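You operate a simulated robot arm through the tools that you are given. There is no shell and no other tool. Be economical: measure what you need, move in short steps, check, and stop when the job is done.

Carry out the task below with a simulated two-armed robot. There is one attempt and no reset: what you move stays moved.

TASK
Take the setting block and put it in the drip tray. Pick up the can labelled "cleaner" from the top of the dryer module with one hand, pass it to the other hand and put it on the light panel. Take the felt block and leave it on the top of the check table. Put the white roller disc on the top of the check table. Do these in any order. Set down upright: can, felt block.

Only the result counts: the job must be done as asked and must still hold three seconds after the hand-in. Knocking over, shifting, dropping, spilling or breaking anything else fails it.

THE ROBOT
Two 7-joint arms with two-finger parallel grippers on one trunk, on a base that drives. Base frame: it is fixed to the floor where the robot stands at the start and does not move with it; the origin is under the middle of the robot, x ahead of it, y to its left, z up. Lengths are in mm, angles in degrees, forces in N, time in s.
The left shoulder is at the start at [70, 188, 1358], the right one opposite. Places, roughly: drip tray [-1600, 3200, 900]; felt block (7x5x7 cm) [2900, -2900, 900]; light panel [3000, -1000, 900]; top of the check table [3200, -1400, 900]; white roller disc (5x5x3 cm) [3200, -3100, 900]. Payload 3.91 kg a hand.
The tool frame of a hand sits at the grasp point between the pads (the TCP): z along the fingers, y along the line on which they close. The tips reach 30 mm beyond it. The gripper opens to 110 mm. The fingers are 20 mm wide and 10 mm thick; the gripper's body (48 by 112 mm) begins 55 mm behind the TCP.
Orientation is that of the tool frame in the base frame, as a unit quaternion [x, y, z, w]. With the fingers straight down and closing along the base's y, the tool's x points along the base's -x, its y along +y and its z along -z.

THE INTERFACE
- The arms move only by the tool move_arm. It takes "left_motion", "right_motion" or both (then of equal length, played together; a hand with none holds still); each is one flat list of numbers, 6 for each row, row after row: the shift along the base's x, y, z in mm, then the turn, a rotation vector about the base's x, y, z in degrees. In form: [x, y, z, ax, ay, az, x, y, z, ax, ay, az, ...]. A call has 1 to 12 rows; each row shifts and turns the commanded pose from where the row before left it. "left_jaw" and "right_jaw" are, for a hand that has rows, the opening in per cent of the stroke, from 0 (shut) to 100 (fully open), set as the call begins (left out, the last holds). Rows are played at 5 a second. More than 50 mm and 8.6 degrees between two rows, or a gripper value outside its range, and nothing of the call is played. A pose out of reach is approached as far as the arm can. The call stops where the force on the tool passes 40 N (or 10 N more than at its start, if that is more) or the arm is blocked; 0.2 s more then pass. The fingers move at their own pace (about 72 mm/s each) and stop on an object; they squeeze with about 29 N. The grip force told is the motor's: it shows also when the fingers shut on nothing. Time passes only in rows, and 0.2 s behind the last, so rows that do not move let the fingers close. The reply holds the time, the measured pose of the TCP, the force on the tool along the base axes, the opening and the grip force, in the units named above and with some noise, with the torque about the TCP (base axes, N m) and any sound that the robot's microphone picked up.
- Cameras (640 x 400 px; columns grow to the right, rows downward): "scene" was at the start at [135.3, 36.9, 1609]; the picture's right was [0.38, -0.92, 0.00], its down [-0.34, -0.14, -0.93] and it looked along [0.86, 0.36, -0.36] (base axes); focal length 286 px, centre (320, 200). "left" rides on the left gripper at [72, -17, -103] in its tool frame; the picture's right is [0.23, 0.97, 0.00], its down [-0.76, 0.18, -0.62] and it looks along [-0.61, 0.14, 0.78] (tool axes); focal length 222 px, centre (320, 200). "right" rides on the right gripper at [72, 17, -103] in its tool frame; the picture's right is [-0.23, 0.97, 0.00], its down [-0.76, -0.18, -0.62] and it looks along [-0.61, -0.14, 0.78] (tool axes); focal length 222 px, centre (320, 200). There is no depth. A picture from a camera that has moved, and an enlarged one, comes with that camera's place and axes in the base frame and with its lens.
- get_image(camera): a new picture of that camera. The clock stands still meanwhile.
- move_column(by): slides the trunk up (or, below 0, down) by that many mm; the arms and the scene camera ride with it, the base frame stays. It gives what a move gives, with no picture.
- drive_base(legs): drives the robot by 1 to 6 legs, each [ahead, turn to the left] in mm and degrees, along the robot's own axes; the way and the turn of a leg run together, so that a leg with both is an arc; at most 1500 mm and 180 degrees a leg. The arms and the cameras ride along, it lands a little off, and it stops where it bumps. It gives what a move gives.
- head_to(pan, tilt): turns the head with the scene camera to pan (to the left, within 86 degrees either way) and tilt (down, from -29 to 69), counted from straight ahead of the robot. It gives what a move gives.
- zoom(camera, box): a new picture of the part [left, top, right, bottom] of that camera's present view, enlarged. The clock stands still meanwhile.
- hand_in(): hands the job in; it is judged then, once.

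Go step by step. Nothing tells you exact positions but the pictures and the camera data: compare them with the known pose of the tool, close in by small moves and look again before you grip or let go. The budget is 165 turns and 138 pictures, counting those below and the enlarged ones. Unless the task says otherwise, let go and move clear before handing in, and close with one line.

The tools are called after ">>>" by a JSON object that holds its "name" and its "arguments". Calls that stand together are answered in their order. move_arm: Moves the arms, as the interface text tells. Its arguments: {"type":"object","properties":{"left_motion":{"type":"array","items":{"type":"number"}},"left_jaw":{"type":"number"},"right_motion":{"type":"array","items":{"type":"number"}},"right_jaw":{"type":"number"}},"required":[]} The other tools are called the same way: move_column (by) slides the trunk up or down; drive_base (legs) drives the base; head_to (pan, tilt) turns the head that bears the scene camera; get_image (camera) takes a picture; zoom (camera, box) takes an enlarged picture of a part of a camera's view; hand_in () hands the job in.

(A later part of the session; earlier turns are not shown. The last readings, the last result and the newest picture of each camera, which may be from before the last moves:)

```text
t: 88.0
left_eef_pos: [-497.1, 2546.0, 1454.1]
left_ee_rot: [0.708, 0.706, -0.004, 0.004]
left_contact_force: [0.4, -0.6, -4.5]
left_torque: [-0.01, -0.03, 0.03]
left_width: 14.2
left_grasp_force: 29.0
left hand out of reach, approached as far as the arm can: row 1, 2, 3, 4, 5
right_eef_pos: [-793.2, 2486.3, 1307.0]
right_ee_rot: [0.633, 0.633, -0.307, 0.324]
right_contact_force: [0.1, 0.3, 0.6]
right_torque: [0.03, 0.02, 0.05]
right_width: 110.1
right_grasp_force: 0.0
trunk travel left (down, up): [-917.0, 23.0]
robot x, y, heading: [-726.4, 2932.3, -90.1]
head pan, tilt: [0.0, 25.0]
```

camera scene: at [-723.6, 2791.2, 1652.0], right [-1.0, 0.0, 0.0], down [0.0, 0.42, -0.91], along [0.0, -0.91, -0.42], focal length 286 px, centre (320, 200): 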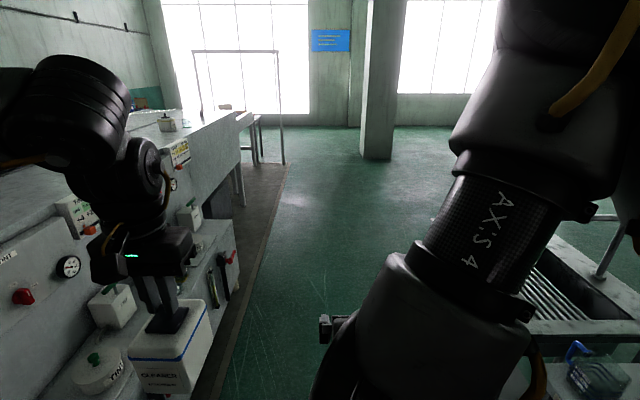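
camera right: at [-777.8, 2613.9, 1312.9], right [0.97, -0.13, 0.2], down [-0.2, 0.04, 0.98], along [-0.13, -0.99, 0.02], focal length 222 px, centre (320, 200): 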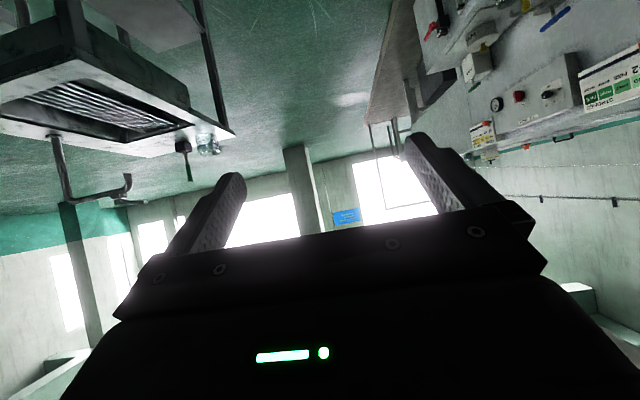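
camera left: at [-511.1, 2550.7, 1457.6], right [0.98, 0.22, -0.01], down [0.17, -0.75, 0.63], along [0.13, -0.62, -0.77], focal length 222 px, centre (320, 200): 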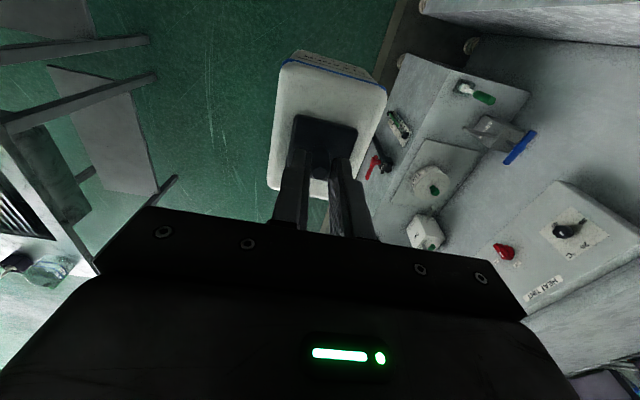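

The left hand can't come further in than about 230 mm left of centre. I'll instead turn the can by −90° and reach to it from the right with the right hand pointing left.

>>> {"name": "move_arm", "arguments": {"left_motion": [0, -4, -8, 0, 0, -8.2, 0, -4, -8, 0, 0, -8.2, 0, -4, -8, 0, 0, -8.2, 0, -4, -8, 0, 0, -8.2, 0, -4, -8, 0, 0, -8.2, 0, -4, -8, 0, 0, -8.2, 0, -4, -8, 0, 0, -8.2, 0, -4, -8, 0, 0, -8.2, 0, -4, -8, 0, 0, -8.2, 0, -4, -8, 0, 0, -8.2, 0, -4, -8, 0, 0, -8.2], "right_motion": [0, 0, 0, 0, 0, 8.2, 0, 0, 0, 0, 0, 8.2, 0, 0, 0, 0, 0, 8.2, 0, 0, 0, 0, 0, 8.2, 0, 0, 0, 0, 0, 8.2, 0, 0, 0, 0, 0, 8.2, 0, 0, 0, 0, 0, 8.2, 0, 0, 0, 0, 0, 8.2, 0, 0, 0, 0, 0, 8.2, 0, 0, 0, 0, 0, 8.2, 0, 0, 0, 0, 0, 8.2]}}

>>> {"name": "get_image", "arguments": {"camera": "scene"}}

>>> {"name": "get_image", "arguments": {"camera": "right"}}

```text
t: 90.5
left_eef_pos: [-498.7, 2500.8, 1365.4]
left_ee_rot: [1.0, -0.005, -0.006, 0.0]
left_contact_force: [-0.8, -0.6, -4.8]
left_torque: [-0.01, -0.02, 0.04]
left_width: 13.7
left_grasp_force: 29.3
right_eef_pos: [-787.8, 2478.6, 1308.0]
right_ee_rot: [0.536, 0.716, -0.259, 0.364]
right_contact_force: [0.1, 0.3, 0.6]
right_torque: [0.02, -0.01, 0.0]
right_width: 110.0
right_grasp_force: 0.1
right hand out of reach, approached as far as the arm can: row 2, 3, 4, 5, 6, 7, 8, 9, 10, 11
trunk travel left (down, up): [-917.0, 23.0]
robot x, y, heading: [-724.7, 2930.7, -90.1]
head pan, tilt: [0.0, 25.0]
```

```text
73 pictures are left
camera scene: at [-723.7, 2789.5, 1651.8], right [-1.0, 0.0, 0.0], down [0.0, 0.42, -0.91], along [0.0, -0.91, -0.42], focal length 286 px, centre (320, 200)
```

scene: 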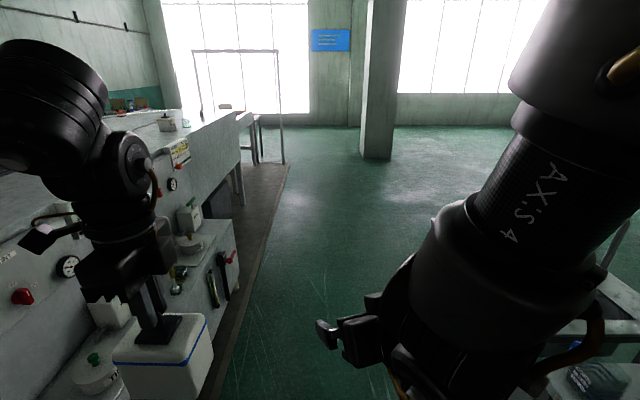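

```text
72 pictures are left
camera right: at [-808.9, 2604.5, 1313.4], right [0.97, 0.15, 0.2], down [-0.2, -0.02, 0.98], along [0.15, -0.99, 0.01], focal length 222 px, centre (320, 200)
```

right: 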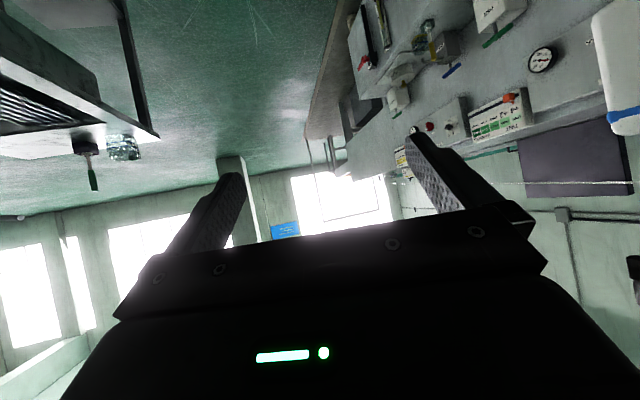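

The can is turned, but the right wrist jams from this pose. I take the right hand back to pointing down, yaw it +90°, and then pitch it left.

>>> {"name": "move_arm", "arguments": {"right_motion": [0, 0, 0, 0, 0, -8.2, 0, 0, 0, 0, 0, -8.2, -5, 0, -8, 7.4, 0, 0, -5, 0, -8, 7.4, 0, 0, -5, 0, -8, 7.4, 0, 0, -5, 0, -8, 7.4, 0, 0, -5, 0, -8, 7.4, 0, 0, -5, 0, -8, 7.4, 0, 0, -5, 0, -8, 7.4, 0, 0]}}

>>> {"name": "move_arm", "arguments": {"right_motion": [0, 0, 0, 0, 0, 8.2, 0, 0, 0, 0, 0, 8.2, 0, 0, 0, 0, 0, 8.2, 0, 0, 0, 0, 0, 8.2, 0, 0, 0, 0, 0, 8.2, 0, 0, 0, 0, 0, 8.2, 0, 0, 0, 0, 0, 8.2, 0, 0, 0, 0, 0, 8.2, 0, 0, 0, 0, 0, 8.2, 0, 0, 0, 0, 0, 8.2, 0, 0, 0, 0, 0, 8.2]}}

```text
t: 92.5
left_eef_pos: [-497.7, 2500.8, 1365.9]
left_ee_rot: [1.0, -0.003, -0.006, 0.0]
left_contact_force: [0.1, 0.1, -5.2]
left_torque: [-0.02, 0.0, -0.02]
left_width: 13.8
left_grasp_force: 29.4
right_eef_pos: [-822.9, 2478.8, 1250.3]
right_ee_rot: [0.71, 0.704, 0.001, 0.014]
right_contact_force: [-0.5, 0.0, 0.4]
right_torque: [-0.01, 0.0, 0.02]
right_width: 110.0
right_grasp_force: 0.0
trunk travel left (down, up): [-917.0, 23.0]
robot x, y, heading: [-723.5, 2930.4, -90.3]
head pan, tilt: [0.0, 25.0]
```

```text
t: 94.8
left_eef_pos: [-497.2, 2502.7, 1367.3]
left_ee_rot: [1.0, -0.003, -0.006, 0.001]
left_contact_force: [0.0, -0.9, -4.9]
left_torque: [0.02, 0.0, 0.01]
left_width: 14.0
left_grasp_force: 28.8
right_eef_pos: [-713.4, 2568.9, 1284.5]
right_ee_rot: [0.462, 0.886, 0.02, 0.041]
right_contact_force: [-0.1, 0.1, 0.3]
right_torque: [0.03, -0.01, 0.02]
right_width: 109.9
right_grasp_force: 0.0
right hand out of reach, approached as far as the arm can: row 2, 3, 4, 5, 6, 7, 8, 9, 10, 11
trunk travel left (down, up): [-917.0, 23.0]
robot x, y, heading: [-726.4, 2930.5, -90.1]
head pan, tilt: [0.0, 25.0]
```

Both arms turn freely only in the negative yaw sense. I take the right hand to yaw −90° instead, which puts its camera on top once it points left.

>>> {"name": "move_arm", "arguments": {"right_motion": [-12, -10, -3, 0, 0, -8.4, -12, -10, -3, 0, 0, -8.4, -12, -10, -3, 0, 0, -8.4, -12, -10, -3, 0, 0, -8.4, -12, -10, -3, 0, 0, -8.4, -12, -10, -3, 0, 0, -8.4, -12, -10, -3, 0, 0, -8.4, -12, -10, -3, 0, 0, -8.4, -12, -5, -3, 0, 0, -8.4, -12, 0, -3, 0, 0, -8.4, 0, 0, 0, 0, 0, -8.4, 0, 0, 0, 0, 0, -8.4]}}

>>> {"name": "move_arm", "arguments": {"right_motion": [0, 0, 0, 0, 0, -8.4, 0, 0, 0, 0, 0, -8.4, 0, 0, 0, 0, -8.4, 0, 0, 0, 0, 0, -8.4, 0, 0, 0, 0, 0, -8.4, 0, 0, 0, 0, 0, -8.4, 0, 0, 0, 0, 0, -8.4, 0]}}

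>>> {"name": "get_image", "arguments": {"camera": "scene"}}

```text
t: 97.5
left_eef_pos: [-497.6, 2501.1, 1364.7]
left_ee_rot: [1.0, -0.003, -0.006, 0.0]
left_contact_force: [0.2, -0.4, -5.0]
left_torque: [0.03, -0.03, 0.0]
left_width: 13.9
left_grasp_force: 29.0
right_eef_pos: [-835.1, 2488.0, 1240.0]
right_ee_rot: [0.976, 0.219, -0.007, 0.016]
right_contact_force: [1.4, -0.5, 1.1]
right_torque: [-0.03, 0.0, -0.01]
right_width: 110.0
right_grasp_force: 0.0
trunk travel left (down, up): [-917.0, 23.0]
robot x, y, heading: [-726.4, 2931.7, -90.3]
head pan, tilt: [0.0, 25.0]
```

```text
t: 99.0
left_eef_pos: [-499.4, 2502.3, 1366.3]
left_ee_rot: [1.0, -0.003, -0.004, 0.001]
left_contact_force: [-1.1, -0.9, -4.9]
left_torque: [0.01, -0.01, -0.02]
left_width: 14.0
left_grasp_force: 29.3
right_eef_pos: [-836.6, 2488.1, 1239.7]
right_ee_rot: [0.933, 0.065, 0.351, 0.043]
right_contact_force: [0.8, -0.5, 0.7]
right_torque: [0.03, -0.05, 0.02]
right_width: 109.8
right_grasp_force: 0.0
trunk travel left (down, up): [-917.0, 23.0]
robot x, y, heading: [-722.5, 2931.2, -90.1]
head pan, tilt: [0.0, 25.0]
```

```text
71 pictures are left
camera scene: at [-727.5, 2790.3, 1651.9], right [-1.0, 0.0, 0.0], down [0.0, 0.42, -0.91], along [0.0, -0.91, -0.42], focal length 286 px, centre (320, 200)
```

scene: 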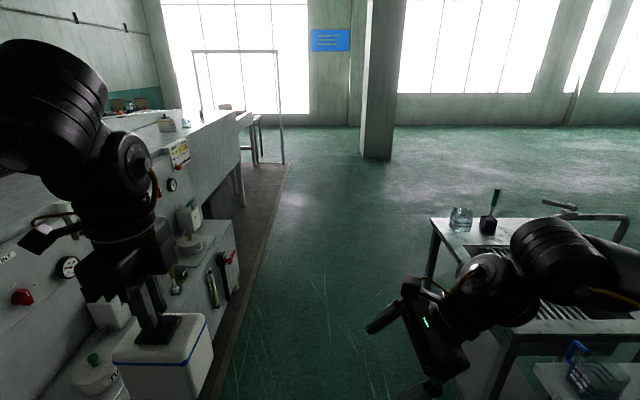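

The right hand now pitches towards the can freely. I complete the pitch to nearly level and bring it beside the can.

>>> {"name": "move_arm", "arguments": {"right_motion": [23, 2, 5, 0, -7.8, 0, 23, 2, 5, 0, -7.8, 0, 23, 2, 5, 0, -7.8, 0, 23, 2, 5, 0, -7.8, 0, 23, 2, 5, 0, -7.8, 0, 22, 3, 5, 6.5, 0, -4.5]}}

>>> {"name": "get_image", "arguments": {"camera": "right"}}

>>> {"name": "get_image", "arguments": {"camera": "scene"}}

```text
t: 100.5
left_eef_pos: [-496.0, 2502.1, 1365.8]
left_ee_rot: [1.0, -0.004, -0.006, 0.001]
left_contact_force: [-0.1, 0.3, -4.9]
left_torque: [0.0, -0.02, -0.01]
left_width: 13.9
left_grasp_force: 29.3
right_eef_pos: [-695.9, 2501.1, 1269.0]
right_ee_rot: [0.768, -0.021, 0.639, 0.043]
right_contact_force: [-0.7, -0.1, 0.1]
right_torque: [0.02, -0.02, -0.02]
right_width: 109.9
right_grasp_force: 0.0
trunk travel left (down, up): [-917.0, 23.0]
robot x, y, heading: [-725.8, 2932.9, -90.2]
head pan, tilt: [0.0, 25.0]
```

```text
70 pictures are left
camera right: at [-786.8, 2496.5, 1359.8], right [-0.13, -0.97, -0.18], down [-0.73, 0.22, -0.64], along [0.67, 0.06, -0.74], focal length 222 px, centre (320, 200)
```

right: 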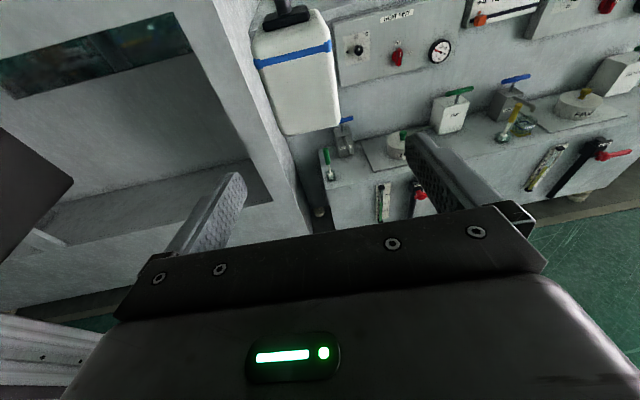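

```text
69 pictures are left
camera scene: at [-722.5, 2790.0, 1651.8], right [-1.0, 0.0, 0.0], down [0.0, 0.42, -0.91], along [0.0, -0.91, -0.42], focal length 286 px, centre (320, 200)
```

scene: 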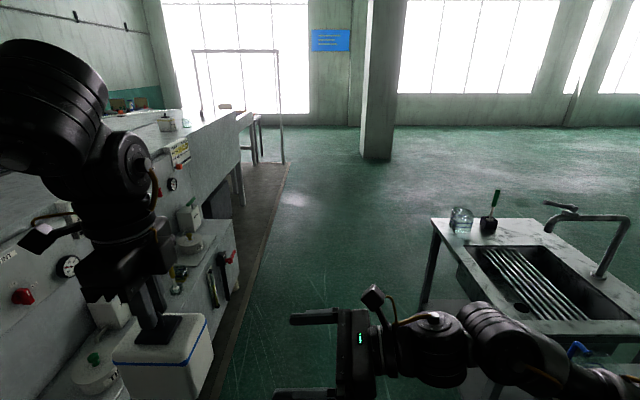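

The can's body is centred near [-498, 2501, 1270], level with the right hand. I square the yaw and close in.

>>> {"name": "move_arm", "arguments": {"right_motion": [0, 0, 0, 0, 0, 5.3, 30, 0, 0, 0, 0, 0, 30, 0, 0, 0, 0, 0, 30, 0, 0, 0, 0, 0, 30, 0, 0, 0, 0, 0]}}

>>> {"name": "get_image", "arguments": {"camera": "right"}}

>>> {"name": "get_image", "arguments": {"camera": "scene"}}

```text
t: 101.7
left_eef_pos: [-495.6, 2500.8, 1364.8]
left_ee_rot: [1.0, -0.003, -0.006, 0.0]
left_contact_force: [0.1, -0.1, -5.0]
left_torque: [-0.02, 0.0, 0.0]
left_width: 13.8
left_grasp_force: 29.0
right_eef_pos: [-576.4, 2502.5, 1267.0]
right_ee_rot: [0.768, 0.016, 0.64, 0.013]
right_contact_force: [0.3, 0.3, 0.6]
right_torque: [-0.01, 0.02, -0.03]
right_width: 110.0
right_grasp_force: 0.1
trunk travel left (down, up): [-917.0, 23.0]
robot x, y, heading: [-722.7, 2931.1, -90.4]
head pan, tilt: [0.0, 25.0]
```

```text
68 pictures are left
camera right: at [-665.0, 2487.9, 1359.3], right [-0.03, -0.98, -0.18], down [-0.75, 0.15, -0.64], along [0.66, 0.12, -0.74], focal length 222 px, centre (320, 200)
```

right: 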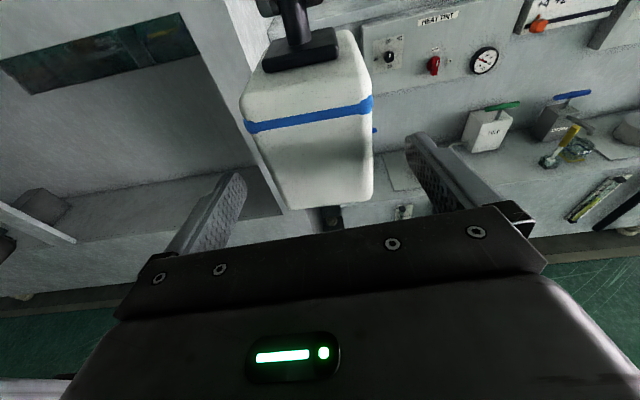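

```text
67 pictures are left
camera scene: at [-721.8, 2789.5, 1651.8], right [-1.0, 0.0, 0.0], down [0.0, 0.42, -0.91], along [0.0, -0.91, -0.42], focal length 286 px, centre (320, 200)
```

scene: 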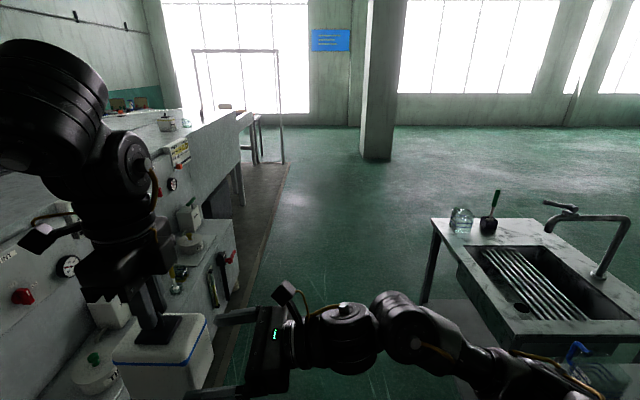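

The can is centred between the open fingers. I advance 62 mm and close on it.

>>> {"name": "move_arm", "arguments": {"right_motion": [21, 0, 0, 0, 0, 0, 21, 0, 0, 0, 0, 0, 20, 0, 0, 0, 0, 0]}}

>>> {"name": "get_image", "arguments": {"camera": "right"}}

```text
t: 102.5
left_eef_pos: [-497.0, 2502.9, 1365.6]
left_ee_rot: [1.0, -0.003, -0.006, 0.001]
left_contact_force: [-0.5, -0.2, -5.1]
left_torque: [0.01, -0.01, 0.0]
left_width: 13.9
left_grasp_force: 29.4
right_eef_pos: [-515.1, 2501.8, 1267.1]
right_ee_rot: [0.768, 0.016, 0.64, 0.013]
right_contact_force: [-1.1, 0.0, 0.1]
right_torque: [-0.04, 0.02, -0.03]
right_width: 110.0
right_grasp_force: 0.0
trunk travel left (down, up): [-917.0, 23.0]
robot x, y, heading: [-724.5, 2934.1, -90.3]
head pan, tilt: [0.0, 25.0]
```

```text
66 pictures are left
camera right: at [-604.0, 2487.9, 1359.6], right [-0.03, -0.98, -0.18], down [-0.75, 0.15, -0.64], along [0.66, 0.12, -0.74], focal length 222 px, centre (320, 200)
```

right: 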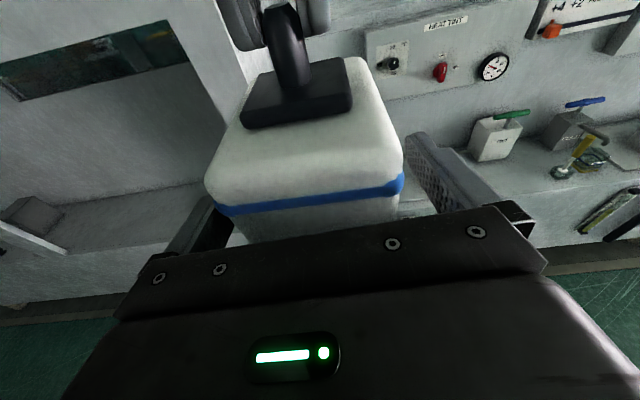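

>>> {"name": "move_arm", "arguments": {"right_motion": [0, 0, 0, 0, 0, 0, 0, 0, 0, 0, 0, 0, 0, 0, 0, 0, 0, 0, 0, 0, 0, 0, 0, 0], "right_jaw": 0}}

```text
t: 103.5
left_eef_pos: [-498.8, 2502.5, 1366.4]
left_ee_rot: [1.0, -0.003, -0.006, 0.001]
left_contact_force: [-2.6, 1.7, -2.6]
left_torque: [0.02, 0.08, 0.01]
left_width: 13.8
left_grasp_force: 29.0
right_eef_pos: [-516.3, 2501.3, 1268.0]
right_ee_rot: [0.768, 0.015, 0.64, 0.013]
right_contact_force: [1.5, -1.9, 0.1]
right_torque: [0.16, 0.16, -0.02]
right_width: 75.0
right_grasp_force: 28.5
trunk travel left (down, up): [-917.0, 23.0]
robot x, y, heading: [-723.2, 2932.3, -90.2]
head pan, tilt: [0.0, 25.0]
```

The right hand has the can body (75 mm). I loosen the left fingers slightly to see that the right hand carries it.

>>> {"name": "move_arm", "arguments": {"left_motion": [0, 0, 0, 0, 0, 0, 0, 0, 0, 0, 0, 0, 0, 0, 0, 0, 0, 0], "left_jaw": 24}}

>>> {"name": "get_image", "arguments": {"camera": "right"}}

```text
t: 104.2
left_eef_pos: [-497.8, 2502.4, 1365.5]
left_ee_rot: [1.0, -0.003, -0.007, 0.001]
left_contact_force: [-0.5, -0.3, 0.5]
left_torque: [0.0, 0.02, -0.03]
left_width: 26.5
left_grasp_force: 0.1
right_eef_pos: [-515.8, 2502.0, 1269.4]
right_ee_rot: [0.768, 0.016, 0.64, 0.013]
right_contact_force: [-0.8, 0.9, 0.1]
right_torque: [-0.03, 0.09, 0.0]
right_width: 75.4
right_grasp_force: 28.8
trunk travel left (down, up): [-917.0, 23.0]
robot x, y, heading: [-723.0, 2935.2, -90.3]
head pan, tilt: [0.0, 25.0]
```

```text
65 pictures are left
camera right: at [-605.1, 2488.0, 1359.7], right [-0.03, -0.98, -0.18], down [-0.75, 0.15, -0.64], along [0.66, 0.12, -0.74], focal length 222 px, centre (320, 200)
```

right: 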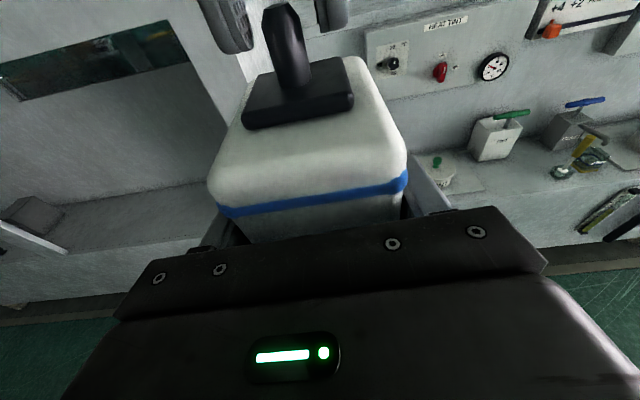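

The can stays in the right hand. I lift the left hand straight off the knob and check again.

>>> {"name": "move_arm", "arguments": {"left_motion": [0, 0, 15, 0, 0, 0, 0, 0, 25, 0, 0, 0, 0, 0, 30, 0, 0, 0], "left_jaw": 40}}

>>> {"name": "get_image", "arguments": {"camera": "scene"}}

>>> {"name": "get_image", "arguments": {"camera": "right"}}

```text
t: 105.0
left_eef_pos: [-487.7, 2511.2, 1431.3]
left_ee_rot: [1.0, -0.003, -0.009, 0.003]
left_contact_force: [-1.0, 0.4, 1.0]
left_torque: [-0.03, -0.01, -0.01]
left_width: 43.9
left_grasp_force: 0.0
left hand out of reach, approached as far as the arm can: row 3
right_eef_pos: [-515.9, 2504.1, 1269.0]
right_ee_rot: [0.768, 0.016, 0.64, 0.014]
right_contact_force: [0.3, 0.8, 0.4]
right_torque: [0.01, 0.1, -0.01]
right_width: 74.8
right_grasp_force: 29.2
trunk travel left (down, up): [-917.0, 23.0]
robot x, y, heading: [-723.6, 2928.9, -90.0]
head pan, tilt: [0.0, 25.0]
```

```text
64 pictures are left
camera scene: at [-723.8, 2792.2, 1652.0], right [-1.0, 0.0, 0.0], down [0.0, 0.42, -0.91], along [0.0, -0.91, -0.42], focal length 286 px, centre (320, 200)
```

scene: 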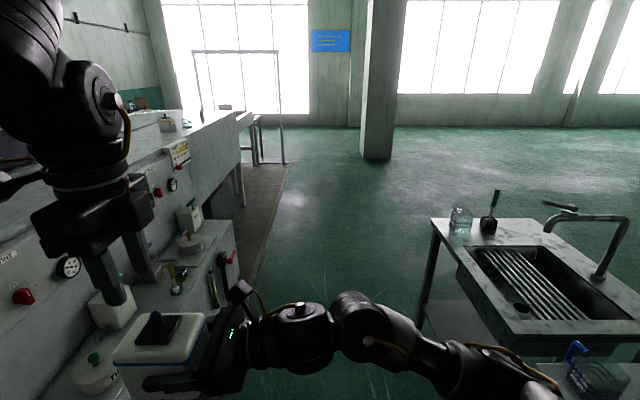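

```text
63 pictures are left
camera right: at [-605.2, 2489.9, 1360.4], right [-0.03, -0.98, -0.18], down [-0.75, 0.15, -0.64], along [0.66, 0.12, -0.74], focal length 222 px, centre (320, 200)
```

right: 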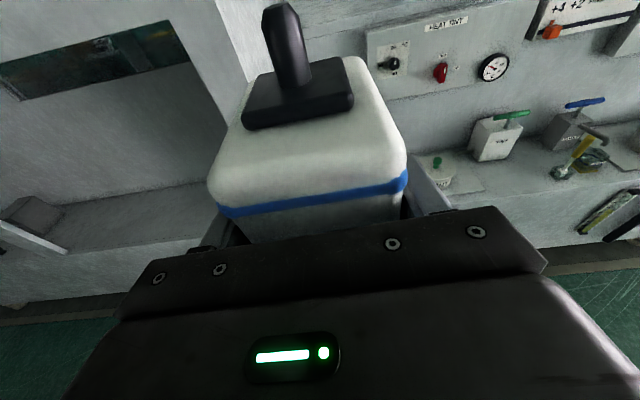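

The handover is done: the right hand carries the can alone. I drive down the aisle past the dryer towards the south end.

>>> {"name": "drive_base", "arguments": {"legs": [[0, -2.2], [1450, 0], [1450, 0], [0, 2.2], [1500, 0], [1400, 0]]}}

>>> {"name": "head_to", "arguments": {"pan": 60, "tilt": 12}}

>>> {"name": "get_image", "arguments": {"camera": "scene"}}

```text
t: 133.5
left_eef_pos: [-704.5, -3311.2, 1429.5]
left_ee_rot: [1.0, -0.016, -0.008, 0.002]
left_contact_force: [0.1, 0.8, 0.0]
left_torque: [0.02, -0.02, -0.01]
left_width: 44.0
left_grasp_force: 0.0
right_eef_pos: [-732.5, -3319.6, 1268.4]
right_ee_rot: [0.768, 0.006, 0.64, 0.021]
right_contact_force: [-0.2, 0.2, 0.5]
right_torque: [0.03, 0.06, 0.01]
right_width: 74.9
right_grasp_force: 28.5
trunk travel left (down, up): [-917.0, 23.0]
robot x, y, heading: [-927.2, -2886.3, -91.6]
head pan, tilt: [0.0, 25.0]
```

```text
t: 134.8
left_eef_pos: [-703.5, -3313.2, 1429.7]
left_ee_rot: [1.0, -0.016, -0.008, 0.001]
left_contact_force: [0.0, -0.3, 0.0]
left_torque: [0.0, 0.0, 0.01]
left_width: 44.0
left_grasp_force: 0.0
right_eef_pos: [-732.6, -3319.6, 1267.8]
right_ee_rot: [0.768, 0.006, 0.64, 0.021]
right_contact_force: [-0.1, 0.0, -0.3]
right_torque: [0.01, 0.08, -0.01]
right_width: 74.8
right_grasp_force: 29.9
trunk travel left (down, up): [-917.0, 23.0]
robot x, y, heading: [-929.9, -2883.2, -91.4]
head pan, tilt: [60.0, 12.0]
```

```text
62 pictures are left
camera scene: at [-851.3, -2983.3, 1672.9], right [-0.52, -0.85, 0.0], down [-0.18, 0.11, -0.98], along [0.83, -0.51, -0.21], focal length 286 px, centre (320, 200)
```

scene: 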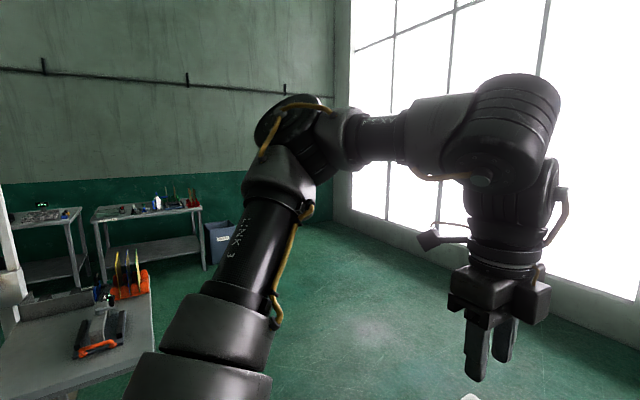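

The far tables (felt block, disc) are ahead to the east. I go a bit further south to clear the near table, then drive east.

>>> {"name": "drive_base", "arguments": {"legs": [[600, 0], [0, 91.5], [1300, 0], [1200, 0]]}}

>>> {"name": "head_to", "arguments": {"pan": 45, "tilt": 18}}

>>> {"name": "get_image", "arguments": {"camera": "scene"}}

>>> {"name": "head_to", "arguments": {"pan": 10, "tilt": 20}}

>>> {"name": "get_image", "arguments": {"camera": "scene"}}

```text
t: 153.9
left_eef_pos: [1967.2, -3233.3, 1430.1]
left_ee_rot: [0.707, 0.708, -0.004, 0.007]
left_contact_force: [-0.4, 0.1, -0.8]
left_torque: [0.01, 0.03, 0.01]
left_width: 43.9
left_grasp_force: 0.2
right_eef_pos: [1975.8, -3260.5, 1269.5]
right_ee_rot: [0.529, 0.557, 0.459, -0.446]
right_contact_force: [0.0, -0.5, -0.5]
right_torque: [-0.1, -0.01, 0.02]
right_width: 74.6
right_grasp_force: 28.5
trunk travel left (down, up): [-917.0, 23.0]
robot x, y, heading: [1547.4, -3475.9, 0.5]
head pan, tilt: [60.0, 12.0]
```

```text
t: 154.7
left_eef_pos: [1968.8, -3232.1, 1431.1]
left_ee_rot: [0.706, 0.708, -0.004, 0.007]
left_contact_force: [-0.3, 0.2, 0.3]
left_torque: [0.0, -0.02, -0.01]
left_width: 43.9
left_grasp_force: 0.0
right_eef_pos: [1976.7, -3260.5, 1268.4]
right_ee_rot: [0.529, 0.557, 0.46, -0.446]
right_contact_force: [1.2, 0.1, -0.2]
right_torque: [-0.09, 0.03, 0.02]
right_width: 74.6
right_grasp_force: 29.2
trunk travel left (down, up): [-917.0, 23.0]
robot x, y, heading: [1548.1, -3473.1, 0.3]
head pan, tilt: [45.0, 18.0]
```

```text
61 pictures are left
camera scene: at [1664.4, -3403.3, 1663.2], right [0.71, -0.7, 0.0], down [-0.22, -0.22, -0.95], along [0.67, 0.68, -0.31], focal length 286 px, centre (320, 200)
```

scene: 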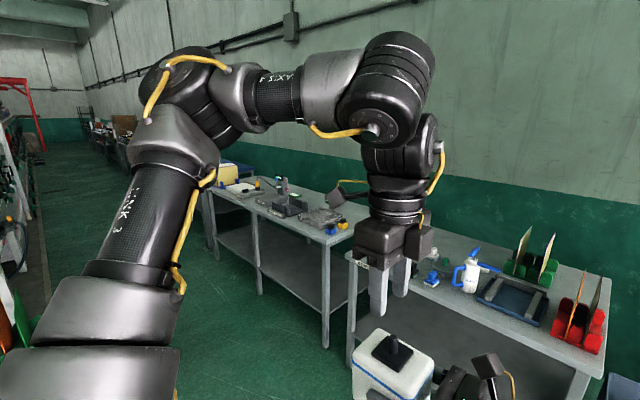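

```text
t: 155.7
left_eef_pos: [1967.7, -3232.4, 1430.2]
left_ee_rot: [0.706, 0.709, -0.004, 0.007]
left_contact_force: [0.1, -0.7, -0.6]
left_torque: [0.01, 0.0, 0.01]
left_width: 43.9
left_grasp_force: 0.0
right_eef_pos: [1976.2, -3259.9, 1267.6]
right_ee_rot: [0.529, 0.556, 0.46, -0.446]
right_contact_force: [-0.1, 0.2, -0.8]
right_torque: [-0.09, -0.01, 0.02]
right_width: 75.0
right_grasp_force: 29.4
trunk travel left (down, up): [-917.0, 23.0]
robot x, y, heading: [1545.4, -3472.5, 0.2]
head pan, tilt: [10.0, 20.0]
```

```text
60 pictures are left
camera scene: at [1690.1, -3452.8, 1659.9], right [0.18, -0.98, 0.0], down [-0.34, -0.06, -0.94], along [0.92, 0.17, -0.34], focal length 286 px, centre (320, 200)
```

scene: 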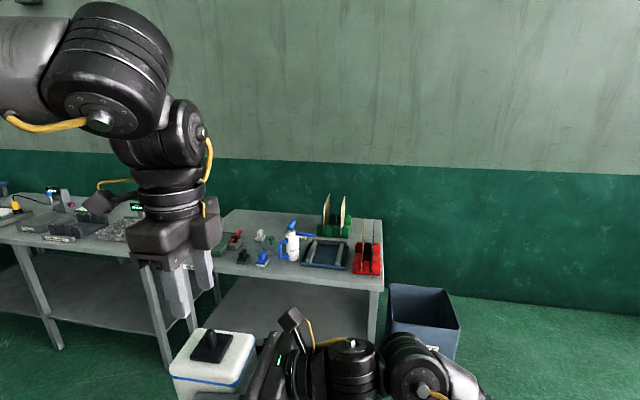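

The table ahead holds the felt block and disc. I zoom in to identify them for later.

>>> {"name": "zoom", "arguments": {"camera": "scene", "box": [200, 180, 400, 300]}}

>>> {"name": "drive_base", "arguments": {"legs": [[0, 90], [1400, 0]]}}

>>> {"name": "head_to", "arguments": {"pan": -45, "tilt": 22}}

>>> {"name": "get_image", "arguments": {"camera": "scene"}}

```text
3.20 times, centred on (300, 240) of scene
camera zoom: at [1690.1, -3452.8, 1659.9], right [0.18, -0.98, 0.0], down [-0.34, -0.06, -0.94], along [0.92, 0.17, -0.34], focal length 914 px, centre (384, 72)
```

zoom: 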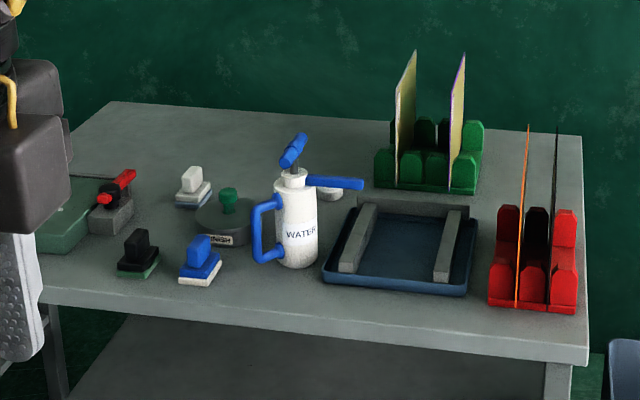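

```text
t: 163.3
left_eef_pos: [1289.1, -2389.6, 1432.2]
left_ee_rot: [-0.008, 1.0, -0.008, 0.001]
left_contact_force: [-0.7, -8.7, 4.3]
left_torque: [1.09, -0.04, -0.03]
left_width: 44.2
left_grasp_force: 0.0
right_eef_pos: [1320.2, -2379.3, 1266.0]
right_ee_rot: [-0.035, 0.77, -0.001, -0.637]
right_contact_force: [0.9, -1.9, -0.8]
right_torque: [-0.08, -0.16, -0.04]
right_width: 74.7
right_grasp_force: 28.8
trunk travel left (down, up): [-917.0, 23.0]
robot x, y, heading: [1534.9, -2793.3, 91.2]
head pan, tilt: [10.0, 20.0]
stopped in leg 2: the force on the tool passed its limit (the readings are from after the stop); the commanded pose is now the measured one
```

```text
t: 164.6
left_eef_pos: [1288.6, -2389.6, 1431.3]
left_ee_rot: [-0.007, 1.0, -0.008, 0.001]
left_contact_force: [-0.8, -9.3, 6.1]
left_torque: [1.27, -0.14, -0.04]
left_width: 43.9
left_grasp_force: 0.0
right_eef_pos: [1320.1, -2378.3, 1267.1]
right_ee_rot: [-0.035, 0.769, -0.001, -0.639]
right_contact_force: [-0.6, -1.6, -1.4]
right_torque: [-0.04, -0.14, 0.03]
right_width: 74.8
right_grasp_force: 28.8
trunk travel left (down, up): [-917.0, 23.0]
robot x, y, heading: [1534.5, -2795.5, 91.2]
head pan, tilt: [-45.0, 22.0]
```

```text
58 pictures are left
camera scene: at [1598.5, -2679.6, 1657.1], right [0.72, -0.69, 0.0], down [-0.26, -0.27, -0.93], along [0.64, 0.67, -0.37], focal length 286 px, centre (320, 200)
```

scene: 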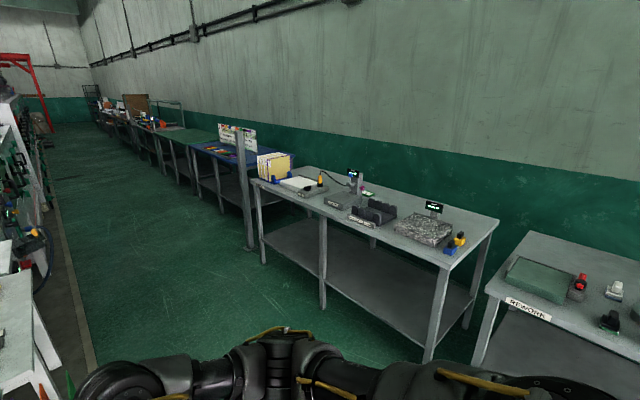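

The left hand touched something on the way north, so the drive stopped. I look forward-left before backing off.

>>> {"name": "head_to", "arguments": {"pan": 25, "tilt": 20}}

>>> {"name": "get_image", "arguments": {"camera": "scene"}}

>>> {"name": "get_image", "arguments": {"camera": "left"}}

```text
t: 166.0
left_eef_pos: [1289.0, -2390.4, 1431.1]
left_ee_rot: [-0.007, 1.0, -0.008, 0.001]
left_contact_force: [-1.2, -9.5, 3.8]
left_torque: [1.12, -0.09, -0.08]
left_width: 43.9
left_grasp_force: 0.2
right_eef_pos: [1320.7, -2380.1, 1267.9]
right_ee_rot: [-0.035, 0.769, 0.0, -0.638]
right_contact_force: [-0.7, -1.1, -0.4]
right_torque: [-0.02, -0.12, 0.09]
right_width: 74.5
right_grasp_force: 29.1
trunk travel left (down, up): [-917.0, 23.0]
robot x, y, heading: [1536.5, -2795.9, 91.2]
head pan, tilt: [25.0, 20.0]
```

```text
57 pictures are left
camera scene: at [1493.2, -2663.2, 1660.3], right [0.9, 0.44, 0.0], down [0.15, -0.3, -0.94], along [-0.42, 0.84, -0.34], focal length 286 px, centre (320, 200)
```

scene: 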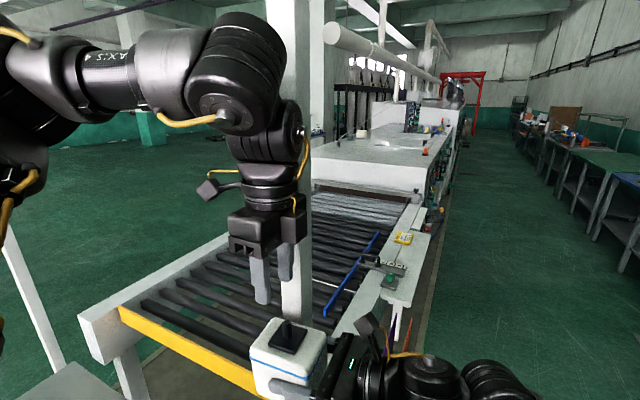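

```text
56 pictures are left
camera left: at [1216.5, -2407.3, 1535.0], right [-0.24, 0.97, -0.02], down [0.76, 0.2, 0.62], along [0.61, 0.14, -0.78], focal length 222 px, centre (320, 200)
```

left: 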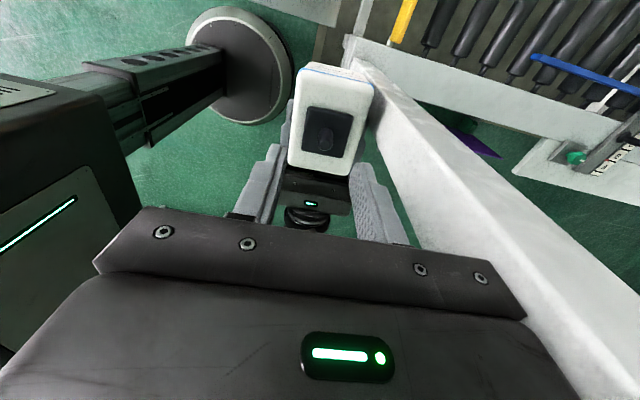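

The left finger touched the white gate post, which has not moved. I back off and go around, keeping to the middle of the corridor.

>>> {"name": "drive_base", "arguments": {"legs": [[-250, 0], [0, -91], [550, 0], [0, 90]]}}

>>> {"name": "head_to", "arguments": {"pan": 0, "tilt": 20}}

>>> {"name": "get_image", "arguments": {"camera": "scene"}}

```text
t: 178.2
left_eef_pos: [1844.5, -2622.9, 1429.5]
left_ee_rot: [-0.009, 1.0, -0.01, 0.003]
left_contact_force: [0.1, -0.2, 0.2]
left_torque: [0.0, -0.01, -0.02]
left_width: 44.1
left_grasp_force: 0.0
right_eef_pos: [1874.7, -2611.3, 1265.7]
right_ee_rot: [-0.035, 0.77, -0.002, -0.637]
right_contact_force: [-0.1, 0.6, -0.8]
right_torque: [0.02, -0.08, 0.0]
right_width: 74.6
right_grasp_force: 29.5
trunk travel left (down, up): [-917.0, 23.0]
robot x, y, heading: [2090.0, -3030.6, 91.6]
head pan, tilt: [25.0, 20.0]
```

```text
t: 179.1
left_eef_pos: [1843.7, -2622.0, 1430.2]
left_ee_rot: [-0.009, 1.0, -0.009, 0.001]
left_contact_force: [0.5, 0.2, 0.2]
left_torque: [0.0, 0.01, -0.02]
left_width: 44.1
left_grasp_force: 0.1
right_eef_pos: [1874.3, -2611.7, 1265.1]
right_ee_rot: [-0.036, 0.77, -0.003, -0.637]
right_contact_force: [0.4, -0.2, -0.4]
right_torque: [0.01, -0.07, 0.0]
right_width: 74.8
right_grasp_force: 28.3
trunk travel left (down, up): [-917.0, 23.0]
robot x, y, heading: [2091.6, -3026.5, 91.6]
head pan, tilt: [0.0, 20.0]
```

```text
55 pictures are left
camera scene: at [2087.7, -2883.7, 1659.9], right [1.0, 0.03, 0.0], down [0.01, -0.34, -0.94], along [-0.03, 0.94, -0.34], focal length 286 px, centre (320, 200)
```

scene: 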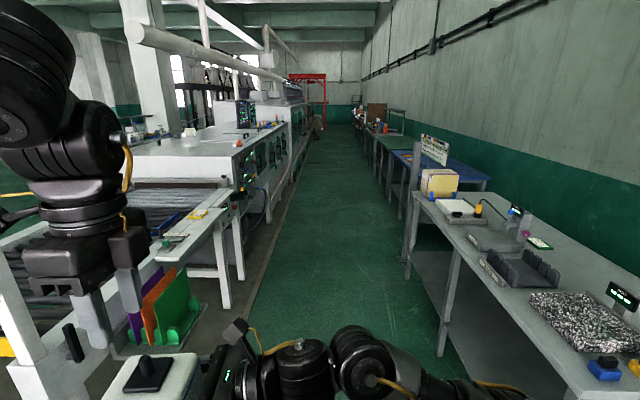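

The corridor is clear. I drive north to the middle table and face it.

>>> {"name": "drive_base", "arguments": {"legs": [[0, -2.5], [1400, 0], [450, 0], [0, -89]]}}

>>> {"name": "head_to", "arguments": {"pan": 0, "tilt": 30}}

>>> {"name": "get_image", "arguments": {"camera": "scene"}}

```text
t: 192.6
left_eef_pos: [2523.7, -942.7, 1429.8]
left_ee_rot: [0.707, 0.707, -0.009, -0.006]
left_contact_force: [0.0, -0.9, 0.3]
left_torque: [0.03, -0.03, -0.02]
left_width: 44.0
left_grasp_force: 0.1
right_eef_pos: [2535.8, -974.5, 1266.0]
right_ee_rot: [0.524, 0.565, 0.453, -0.449]
right_contact_force: [-0.1, -0.2, 0.2]
right_torque: [-0.07, -0.01, -0.02]
right_width: 74.8
right_grasp_force: 28.6
trunk travel left (down, up): [-917.0, 23.0]
robot x, y, heading: [2116.3, -1183.7, 0.3]
head pan, tilt: [0.0, 20.0]
```

```text
t: 193.3
left_eef_pos: [2526.7, -944.2, 1430.0]
left_ee_rot: [0.706, 0.708, -0.009, -0.006]
left_contact_force: [0.0, -0.9, 0.8]
left_torque: [-0.03, 0.0, 0.0]
left_width: 44.0
left_grasp_force: 0.1
right_eef_pos: [2535.3, -975.8, 1265.5]
right_ee_rot: [0.524, 0.564, 0.453, -0.449]
right_contact_force: [-1.2, -0.3, 0.3]
right_torque: [-0.1, 0.03, 0.0]
right_width: 74.5
right_grasp_force: 29.3
trunk travel left (down, up): [-917.0, 23.0]
robot x, y, heading: [2112.4, -1185.0, 0.8]
head pan, tilt: [0.0, 30.0]
```

```text
54 pictures are left
camera scene: at [2255.3, -1182.8, 1643.9], right [0.01, -1.0, 0.0], down [-0.5, 0.0, -0.87], along [0.87, 0.01, -0.5], focal length 286 px, centre (320, 200)
```

scene: 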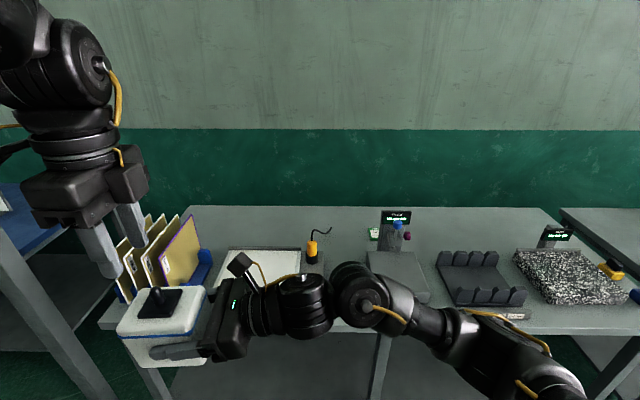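

From left to right: a file box, a white panel (light panel, about [3100, −935]), a grey plate with a display (check table, about [3060, −1450]), a black rack and a granite slab. I zoom in to make sure.

>>> {"name": "zoom", "arguments": {"camera": "scene", "box": [190, 200, 450, 330]}}

>>> {"name": "zoom", "arguments": {"camera": "scene", "box": [420, 200, 640, 330]}}

```text
2.46 times, centred on (320, 265) of scene
camera zoom: at [2255.3, -1182.8, 1643.9], right [0.01, -1.0, 0.0], down [-0.5, 0.0, -0.87], along [0.87, 0.01, -0.5], focal length 703 px, centre (320, 40)
```

zoom: 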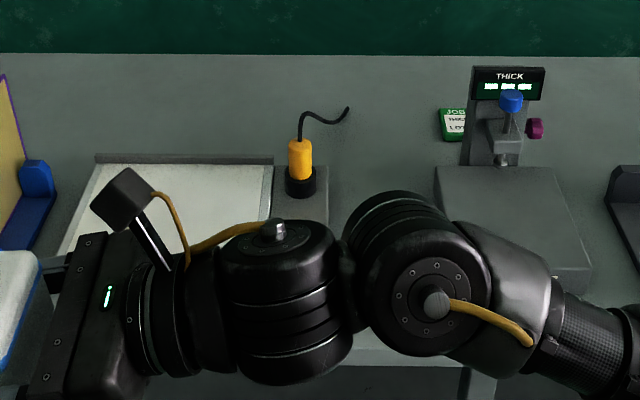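

```text
2.91 times, centred on (530, 265) of scene
camera zoom: at [2255.3, -1182.8, 1643.9], right [0.01, -1.0, 0.0], down [-0.5, 0.0, -0.87], along [0.87, 0.01, -0.5], focal length 831 px, centre (-291, 11)
```

zoom: 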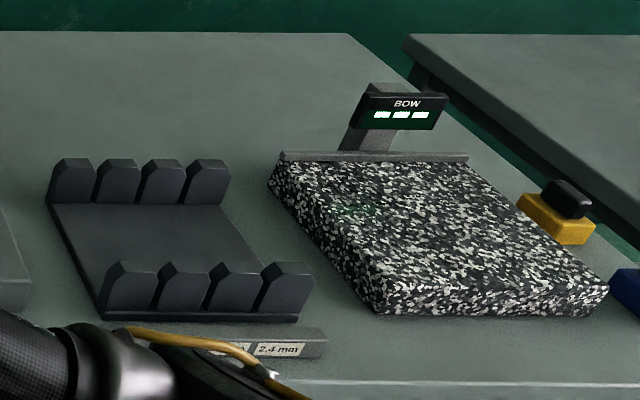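

The bench itself matches the check table (centre near [3200, −1400]); the white panel is the light panel at about x 2900–3175, y −1087…−796. I pull the left hand back and extend the right hand forward with the can.

>>> {"name": "move_arm", "arguments": {"left_motion": [-30, 22, 8, 0, 0, 0, -30, 22, 8, 0, 0, 0, -30, 22, 8, 0, 0, 0, -30, 22, 8, 0, 0, 0, -30, 22, 8, 0, 0, 0], "right_motion": [20, 0, 0, 0, 0, -0.8, 20, 0, 0, 0, 0, 0, 20, 0, 0, 0, 0, 0, 20, 0, 0, 0, 0, 0, 20, 0, 0, 0, 0, 0]}}

>>> {"name": "drive_base", "arguments": {"legs": [[250, 0]]}}

>>> {"name": "get_image", "arguments": {"camera": "scene"}}

```text
t: 194.5
left_eef_pos: [2371.9, -833.0, 1470.0]
left_ee_rot: [0.707, 0.708, -0.009, -0.005]
left_contact_force: [-0.1, 1.1, -0.2]
left_torque: [0.01, -0.04, -0.03]
left_width: 44.0
left_grasp_force: 0.0
right_eef_pos: [2632.3, -972.8, 1266.1]
right_ee_rot: [0.527, 0.562, 0.456, -0.446]
right_contact_force: [-0.7, 0.3, 0.1]
right_torque: [-0.13, 0.0, -0.03]
right_width: 74.6
right_grasp_force: 29.4
trunk travel left (down, up): [-917.0, 23.0]
robot x, y, heading: [2117.2, -1188.7, 0.9]
head pan, tilt: [0.0, 30.0]
```

```text
t: 196.3
left_eef_pos: [2621.0, -831.3, 1470.8]
left_ee_rot: [0.705, 0.709, -0.008, -0.005]
left_contact_force: [0.3, -0.3, -0.8]
left_torque: [-0.02, -0.03, 0.0]
left_width: 43.8
left_grasp_force: 0.0
right_eef_pos: [2880.4, -969.5, 1266.0]
right_ee_rot: [0.525, 0.563, 0.455, -0.447]
right_contact_force: [-0.4, -0.3, -0.7]
right_torque: [-0.11, -0.01, -0.03]
right_width: 74.6
right_grasp_force: 29.1
trunk travel left (down, up): [-917.0, 23.0]
robot x, y, heading: [2365.6, -1182.0, 0.6]
head pan, tilt: [0.0, 30.0]
```

```text
51 pictures are left
camera scene: at [2500.3, -1179.8, 1644.2], right [0.01, -1.0, 0.0], down [-0.5, -0.01, -0.87], along [0.87, 0.01, -0.5], focal length 286 px, centre (320, 200)
```

scene: 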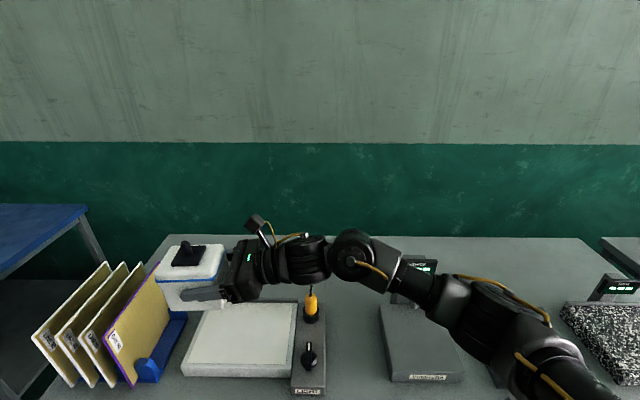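

The panel has a switch strip on its right with a lamp and a knob under where my wrist will go. I zoom in to judge their heights.

>>> {"name": "zoom", "arguments": {"camera": "scene", "box": [170, 270, 470, 400]}}

>>> {"name": "get_image", "arguments": {"camera": "right"}}

```text
2.13 times, centred on (320, 335) of scene
camera zoom: at [2500.3, -1179.8, 1644.2], right [0.01, -1.0, 0.0], down [-0.5, -0.01, -0.87], along [0.87, 0.01, -0.5], focal length 609 px, centre (320, -88)
```

zoom: 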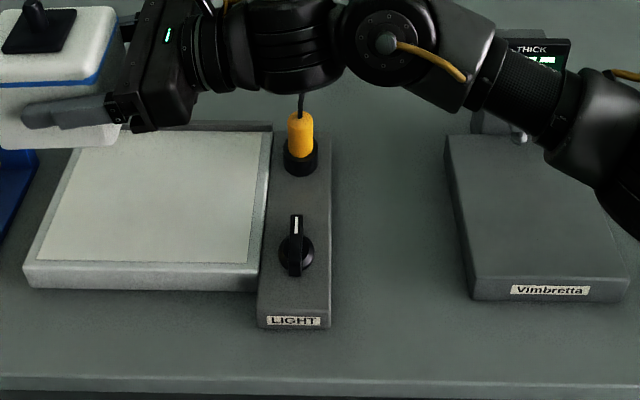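

```text
49 pictures are left
camera right: at [2895.6, -1057.2, 1359.0], right [0.98, -0.01, -0.18], down [-0.13, -0.76, -0.64], along [-0.13, 0.65, -0.75], focal length 222 px, centre (320, 200)
```

right: 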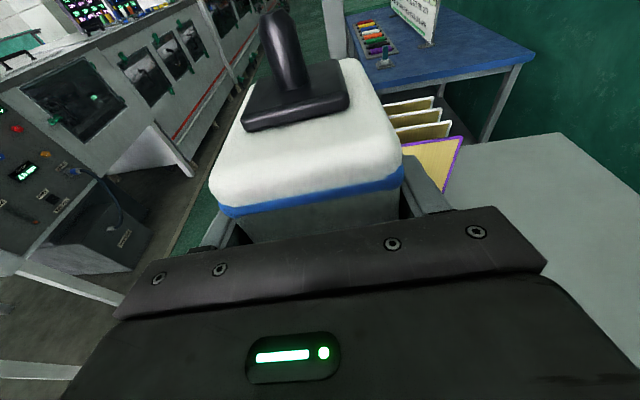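

The knob is a low rotary switch, but the lamp is tall. Turning the hand 45° so that it points forward-left keeps the wrist off that strip; I do that first.

>>> {"name": "move_arm", "arguments": {"right_motion": [0, 0, 0, 0, 0, -7.5, 0, 0, 0, 0, 0, -7.5, 0, 0, 0, 0, 0, -7.5, 0, 0, 0, 0, 0, -7.5, 0, 0, 0, 0, 0, -7.5, 0, 0, 0, 0, 0, -7.5]}}

>>> {"name": "get_image", "arguments": {"camera": "scene"}}

```text
t: 197.7
left_eef_pos: [2623.4, -828.3, 1468.5]
left_ee_rot: [0.705, 0.709, -0.009, -0.006]
left_contact_force: [0.3, 0.8, -0.3]
left_torque: [-0.01, 0.02, -0.04]
left_width: 44.0
left_grasp_force: 0.0
right_eef_pos: [2883.6, -969.1, 1265.1]
right_ee_rot: [0.702, 0.317, 0.591, -0.237]
right_contact_force: [-0.6, -0.2, -1.2]
right_torque: [-0.08, 0.07, 0.03]
right_width: 74.4
right_grasp_force: 29.4
trunk travel left (down, up): [-917.0, 23.0]
robot x, y, heading: [2361.6, -1179.8, 0.7]
head pan, tilt: [0.0, 30.0]
```

```text
48 pictures are left
camera scene: at [2503.9, -1178.4, 1643.8], right [0.01, -1.0, 0.0], down [-0.5, -0.01, -0.87], along [0.87, 0.01, -0.5], focal length 286 px, centre (320, 200)
```

scene: 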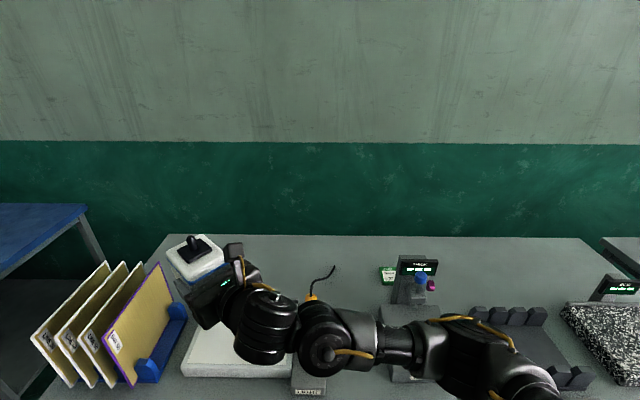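

Good. I drive 125 mm forward and lower the trunk partway, then check.

>>> {"name": "drive_base", "arguments": {"legs": [[125, 0]]}}

>>> {"name": "move_column", "arguments": {"by": -230}}

>>> {"name": "head_to", "arguments": {"pan": 10, "tilt": 45}}

>>> {"name": "get_image", "arguments": {"camera": "scene"}}

>>> {"name": "get_image", "arguments": {"camera": "right"}}

```text
t: 198.9
left_eef_pos: [2742.7, -827.7, 1470.3]
left_ee_rot: [0.705, 0.71, -0.007, -0.004]
left_contact_force: [0.0, 0.2, -0.3]
left_torque: [0.01, -0.03, 0.01]
left_width: 44.0
left_grasp_force: 0.1
right_eef_pos: [3002.9, -967.2, 1268.2]
right_ee_rot: [0.7, 0.319, 0.592, -0.239]
right_contact_force: [-0.9, 0.4, -1.0]
right_torque: [-0.06, 0.06, -0.04]
right_width: 74.5
right_grasp_force: 28.7
trunk travel left (down, up): [-917.0, 23.0]
robot x, y, heading: [2486.2, -1179.1, 0.6]
head pan, tilt: [0.0, 30.0]
```

```text
t: 201.4
left_eef_pos: [2744.1, -826.8, 1241.6]
left_ee_rot: [0.705, 0.709, -0.007, -0.005]
left_contact_force: [0.1, 0.3, 0.8]
left_torque: [0.01, 0.02, 0.03]
left_width: 44.1
left_grasp_force: 0.1
right_eef_pos: [3006.2, -966.9, 1042.1]
right_ee_rot: [0.699, 0.319, 0.595, -0.236]
right_contact_force: [-0.1, -0.2, -0.4]
right_torque: [-0.08, 0.04, 0.01]
right_width: 74.8
right_grasp_force: 29.2
trunk travel left (down, up): [-687.0, 253.0]
robot x, y, heading: [2485.7, -1182.7, 1.0]
head pan, tilt: [0.0, 30.0]
```

```text
t: 202.1
left_eef_pos: [2743.1, -828.2, 1240.5]
left_ee_rot: [0.705, 0.71, -0.008, -0.006]
left_contact_force: [0.4, -0.2, -0.3]
left_torque: [0.01, -0.04, 0.0]
left_width: 43.8
left_grasp_force: 0.1
right_eef_pos: [3004.8, -968.1, 1041.5]
right_ee_rot: [0.697, 0.32, 0.596, -0.236]
right_contact_force: [-0.3, 0.4, -0.3]
right_torque: [-0.06, 0.05, -0.05]
right_width: 74.6
right_grasp_force: 29.3
trunk travel left (down, up): [-687.0, 253.0]
robot x, y, heading: [2487.5, -1181.0, 0.6]
head pan, tilt: [10.0, 45.0]
```

```text
47 pictures are left
camera scene: at [2613.3, -1163.3, 1392.1], right [0.19, -0.98, 0.0], down [-0.69, -0.13, -0.71], along [0.7, 0.13, -0.7], focal length 286 px, centre (320, 200)
```

scene: 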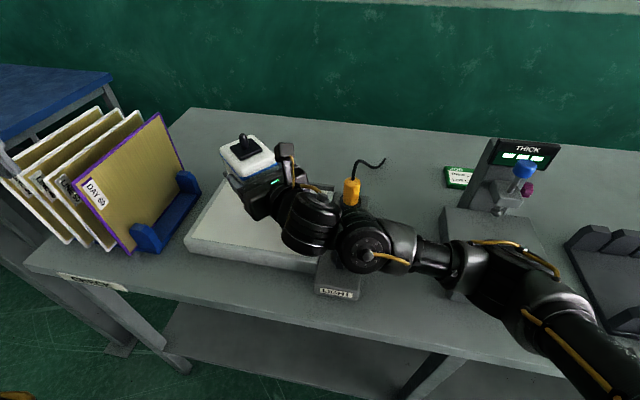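

```text
46 pictures are left
camera right: at [2952.8, -1039.9, 1133.5], right [0.69, -0.7, -0.17], down [-0.62, -0.45, -0.65], along [0.38, 0.55, -0.74], focal length 222 px, centre (320, 200)
```

right: 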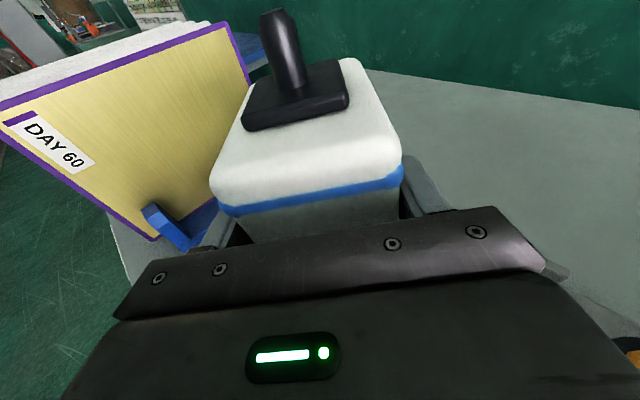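

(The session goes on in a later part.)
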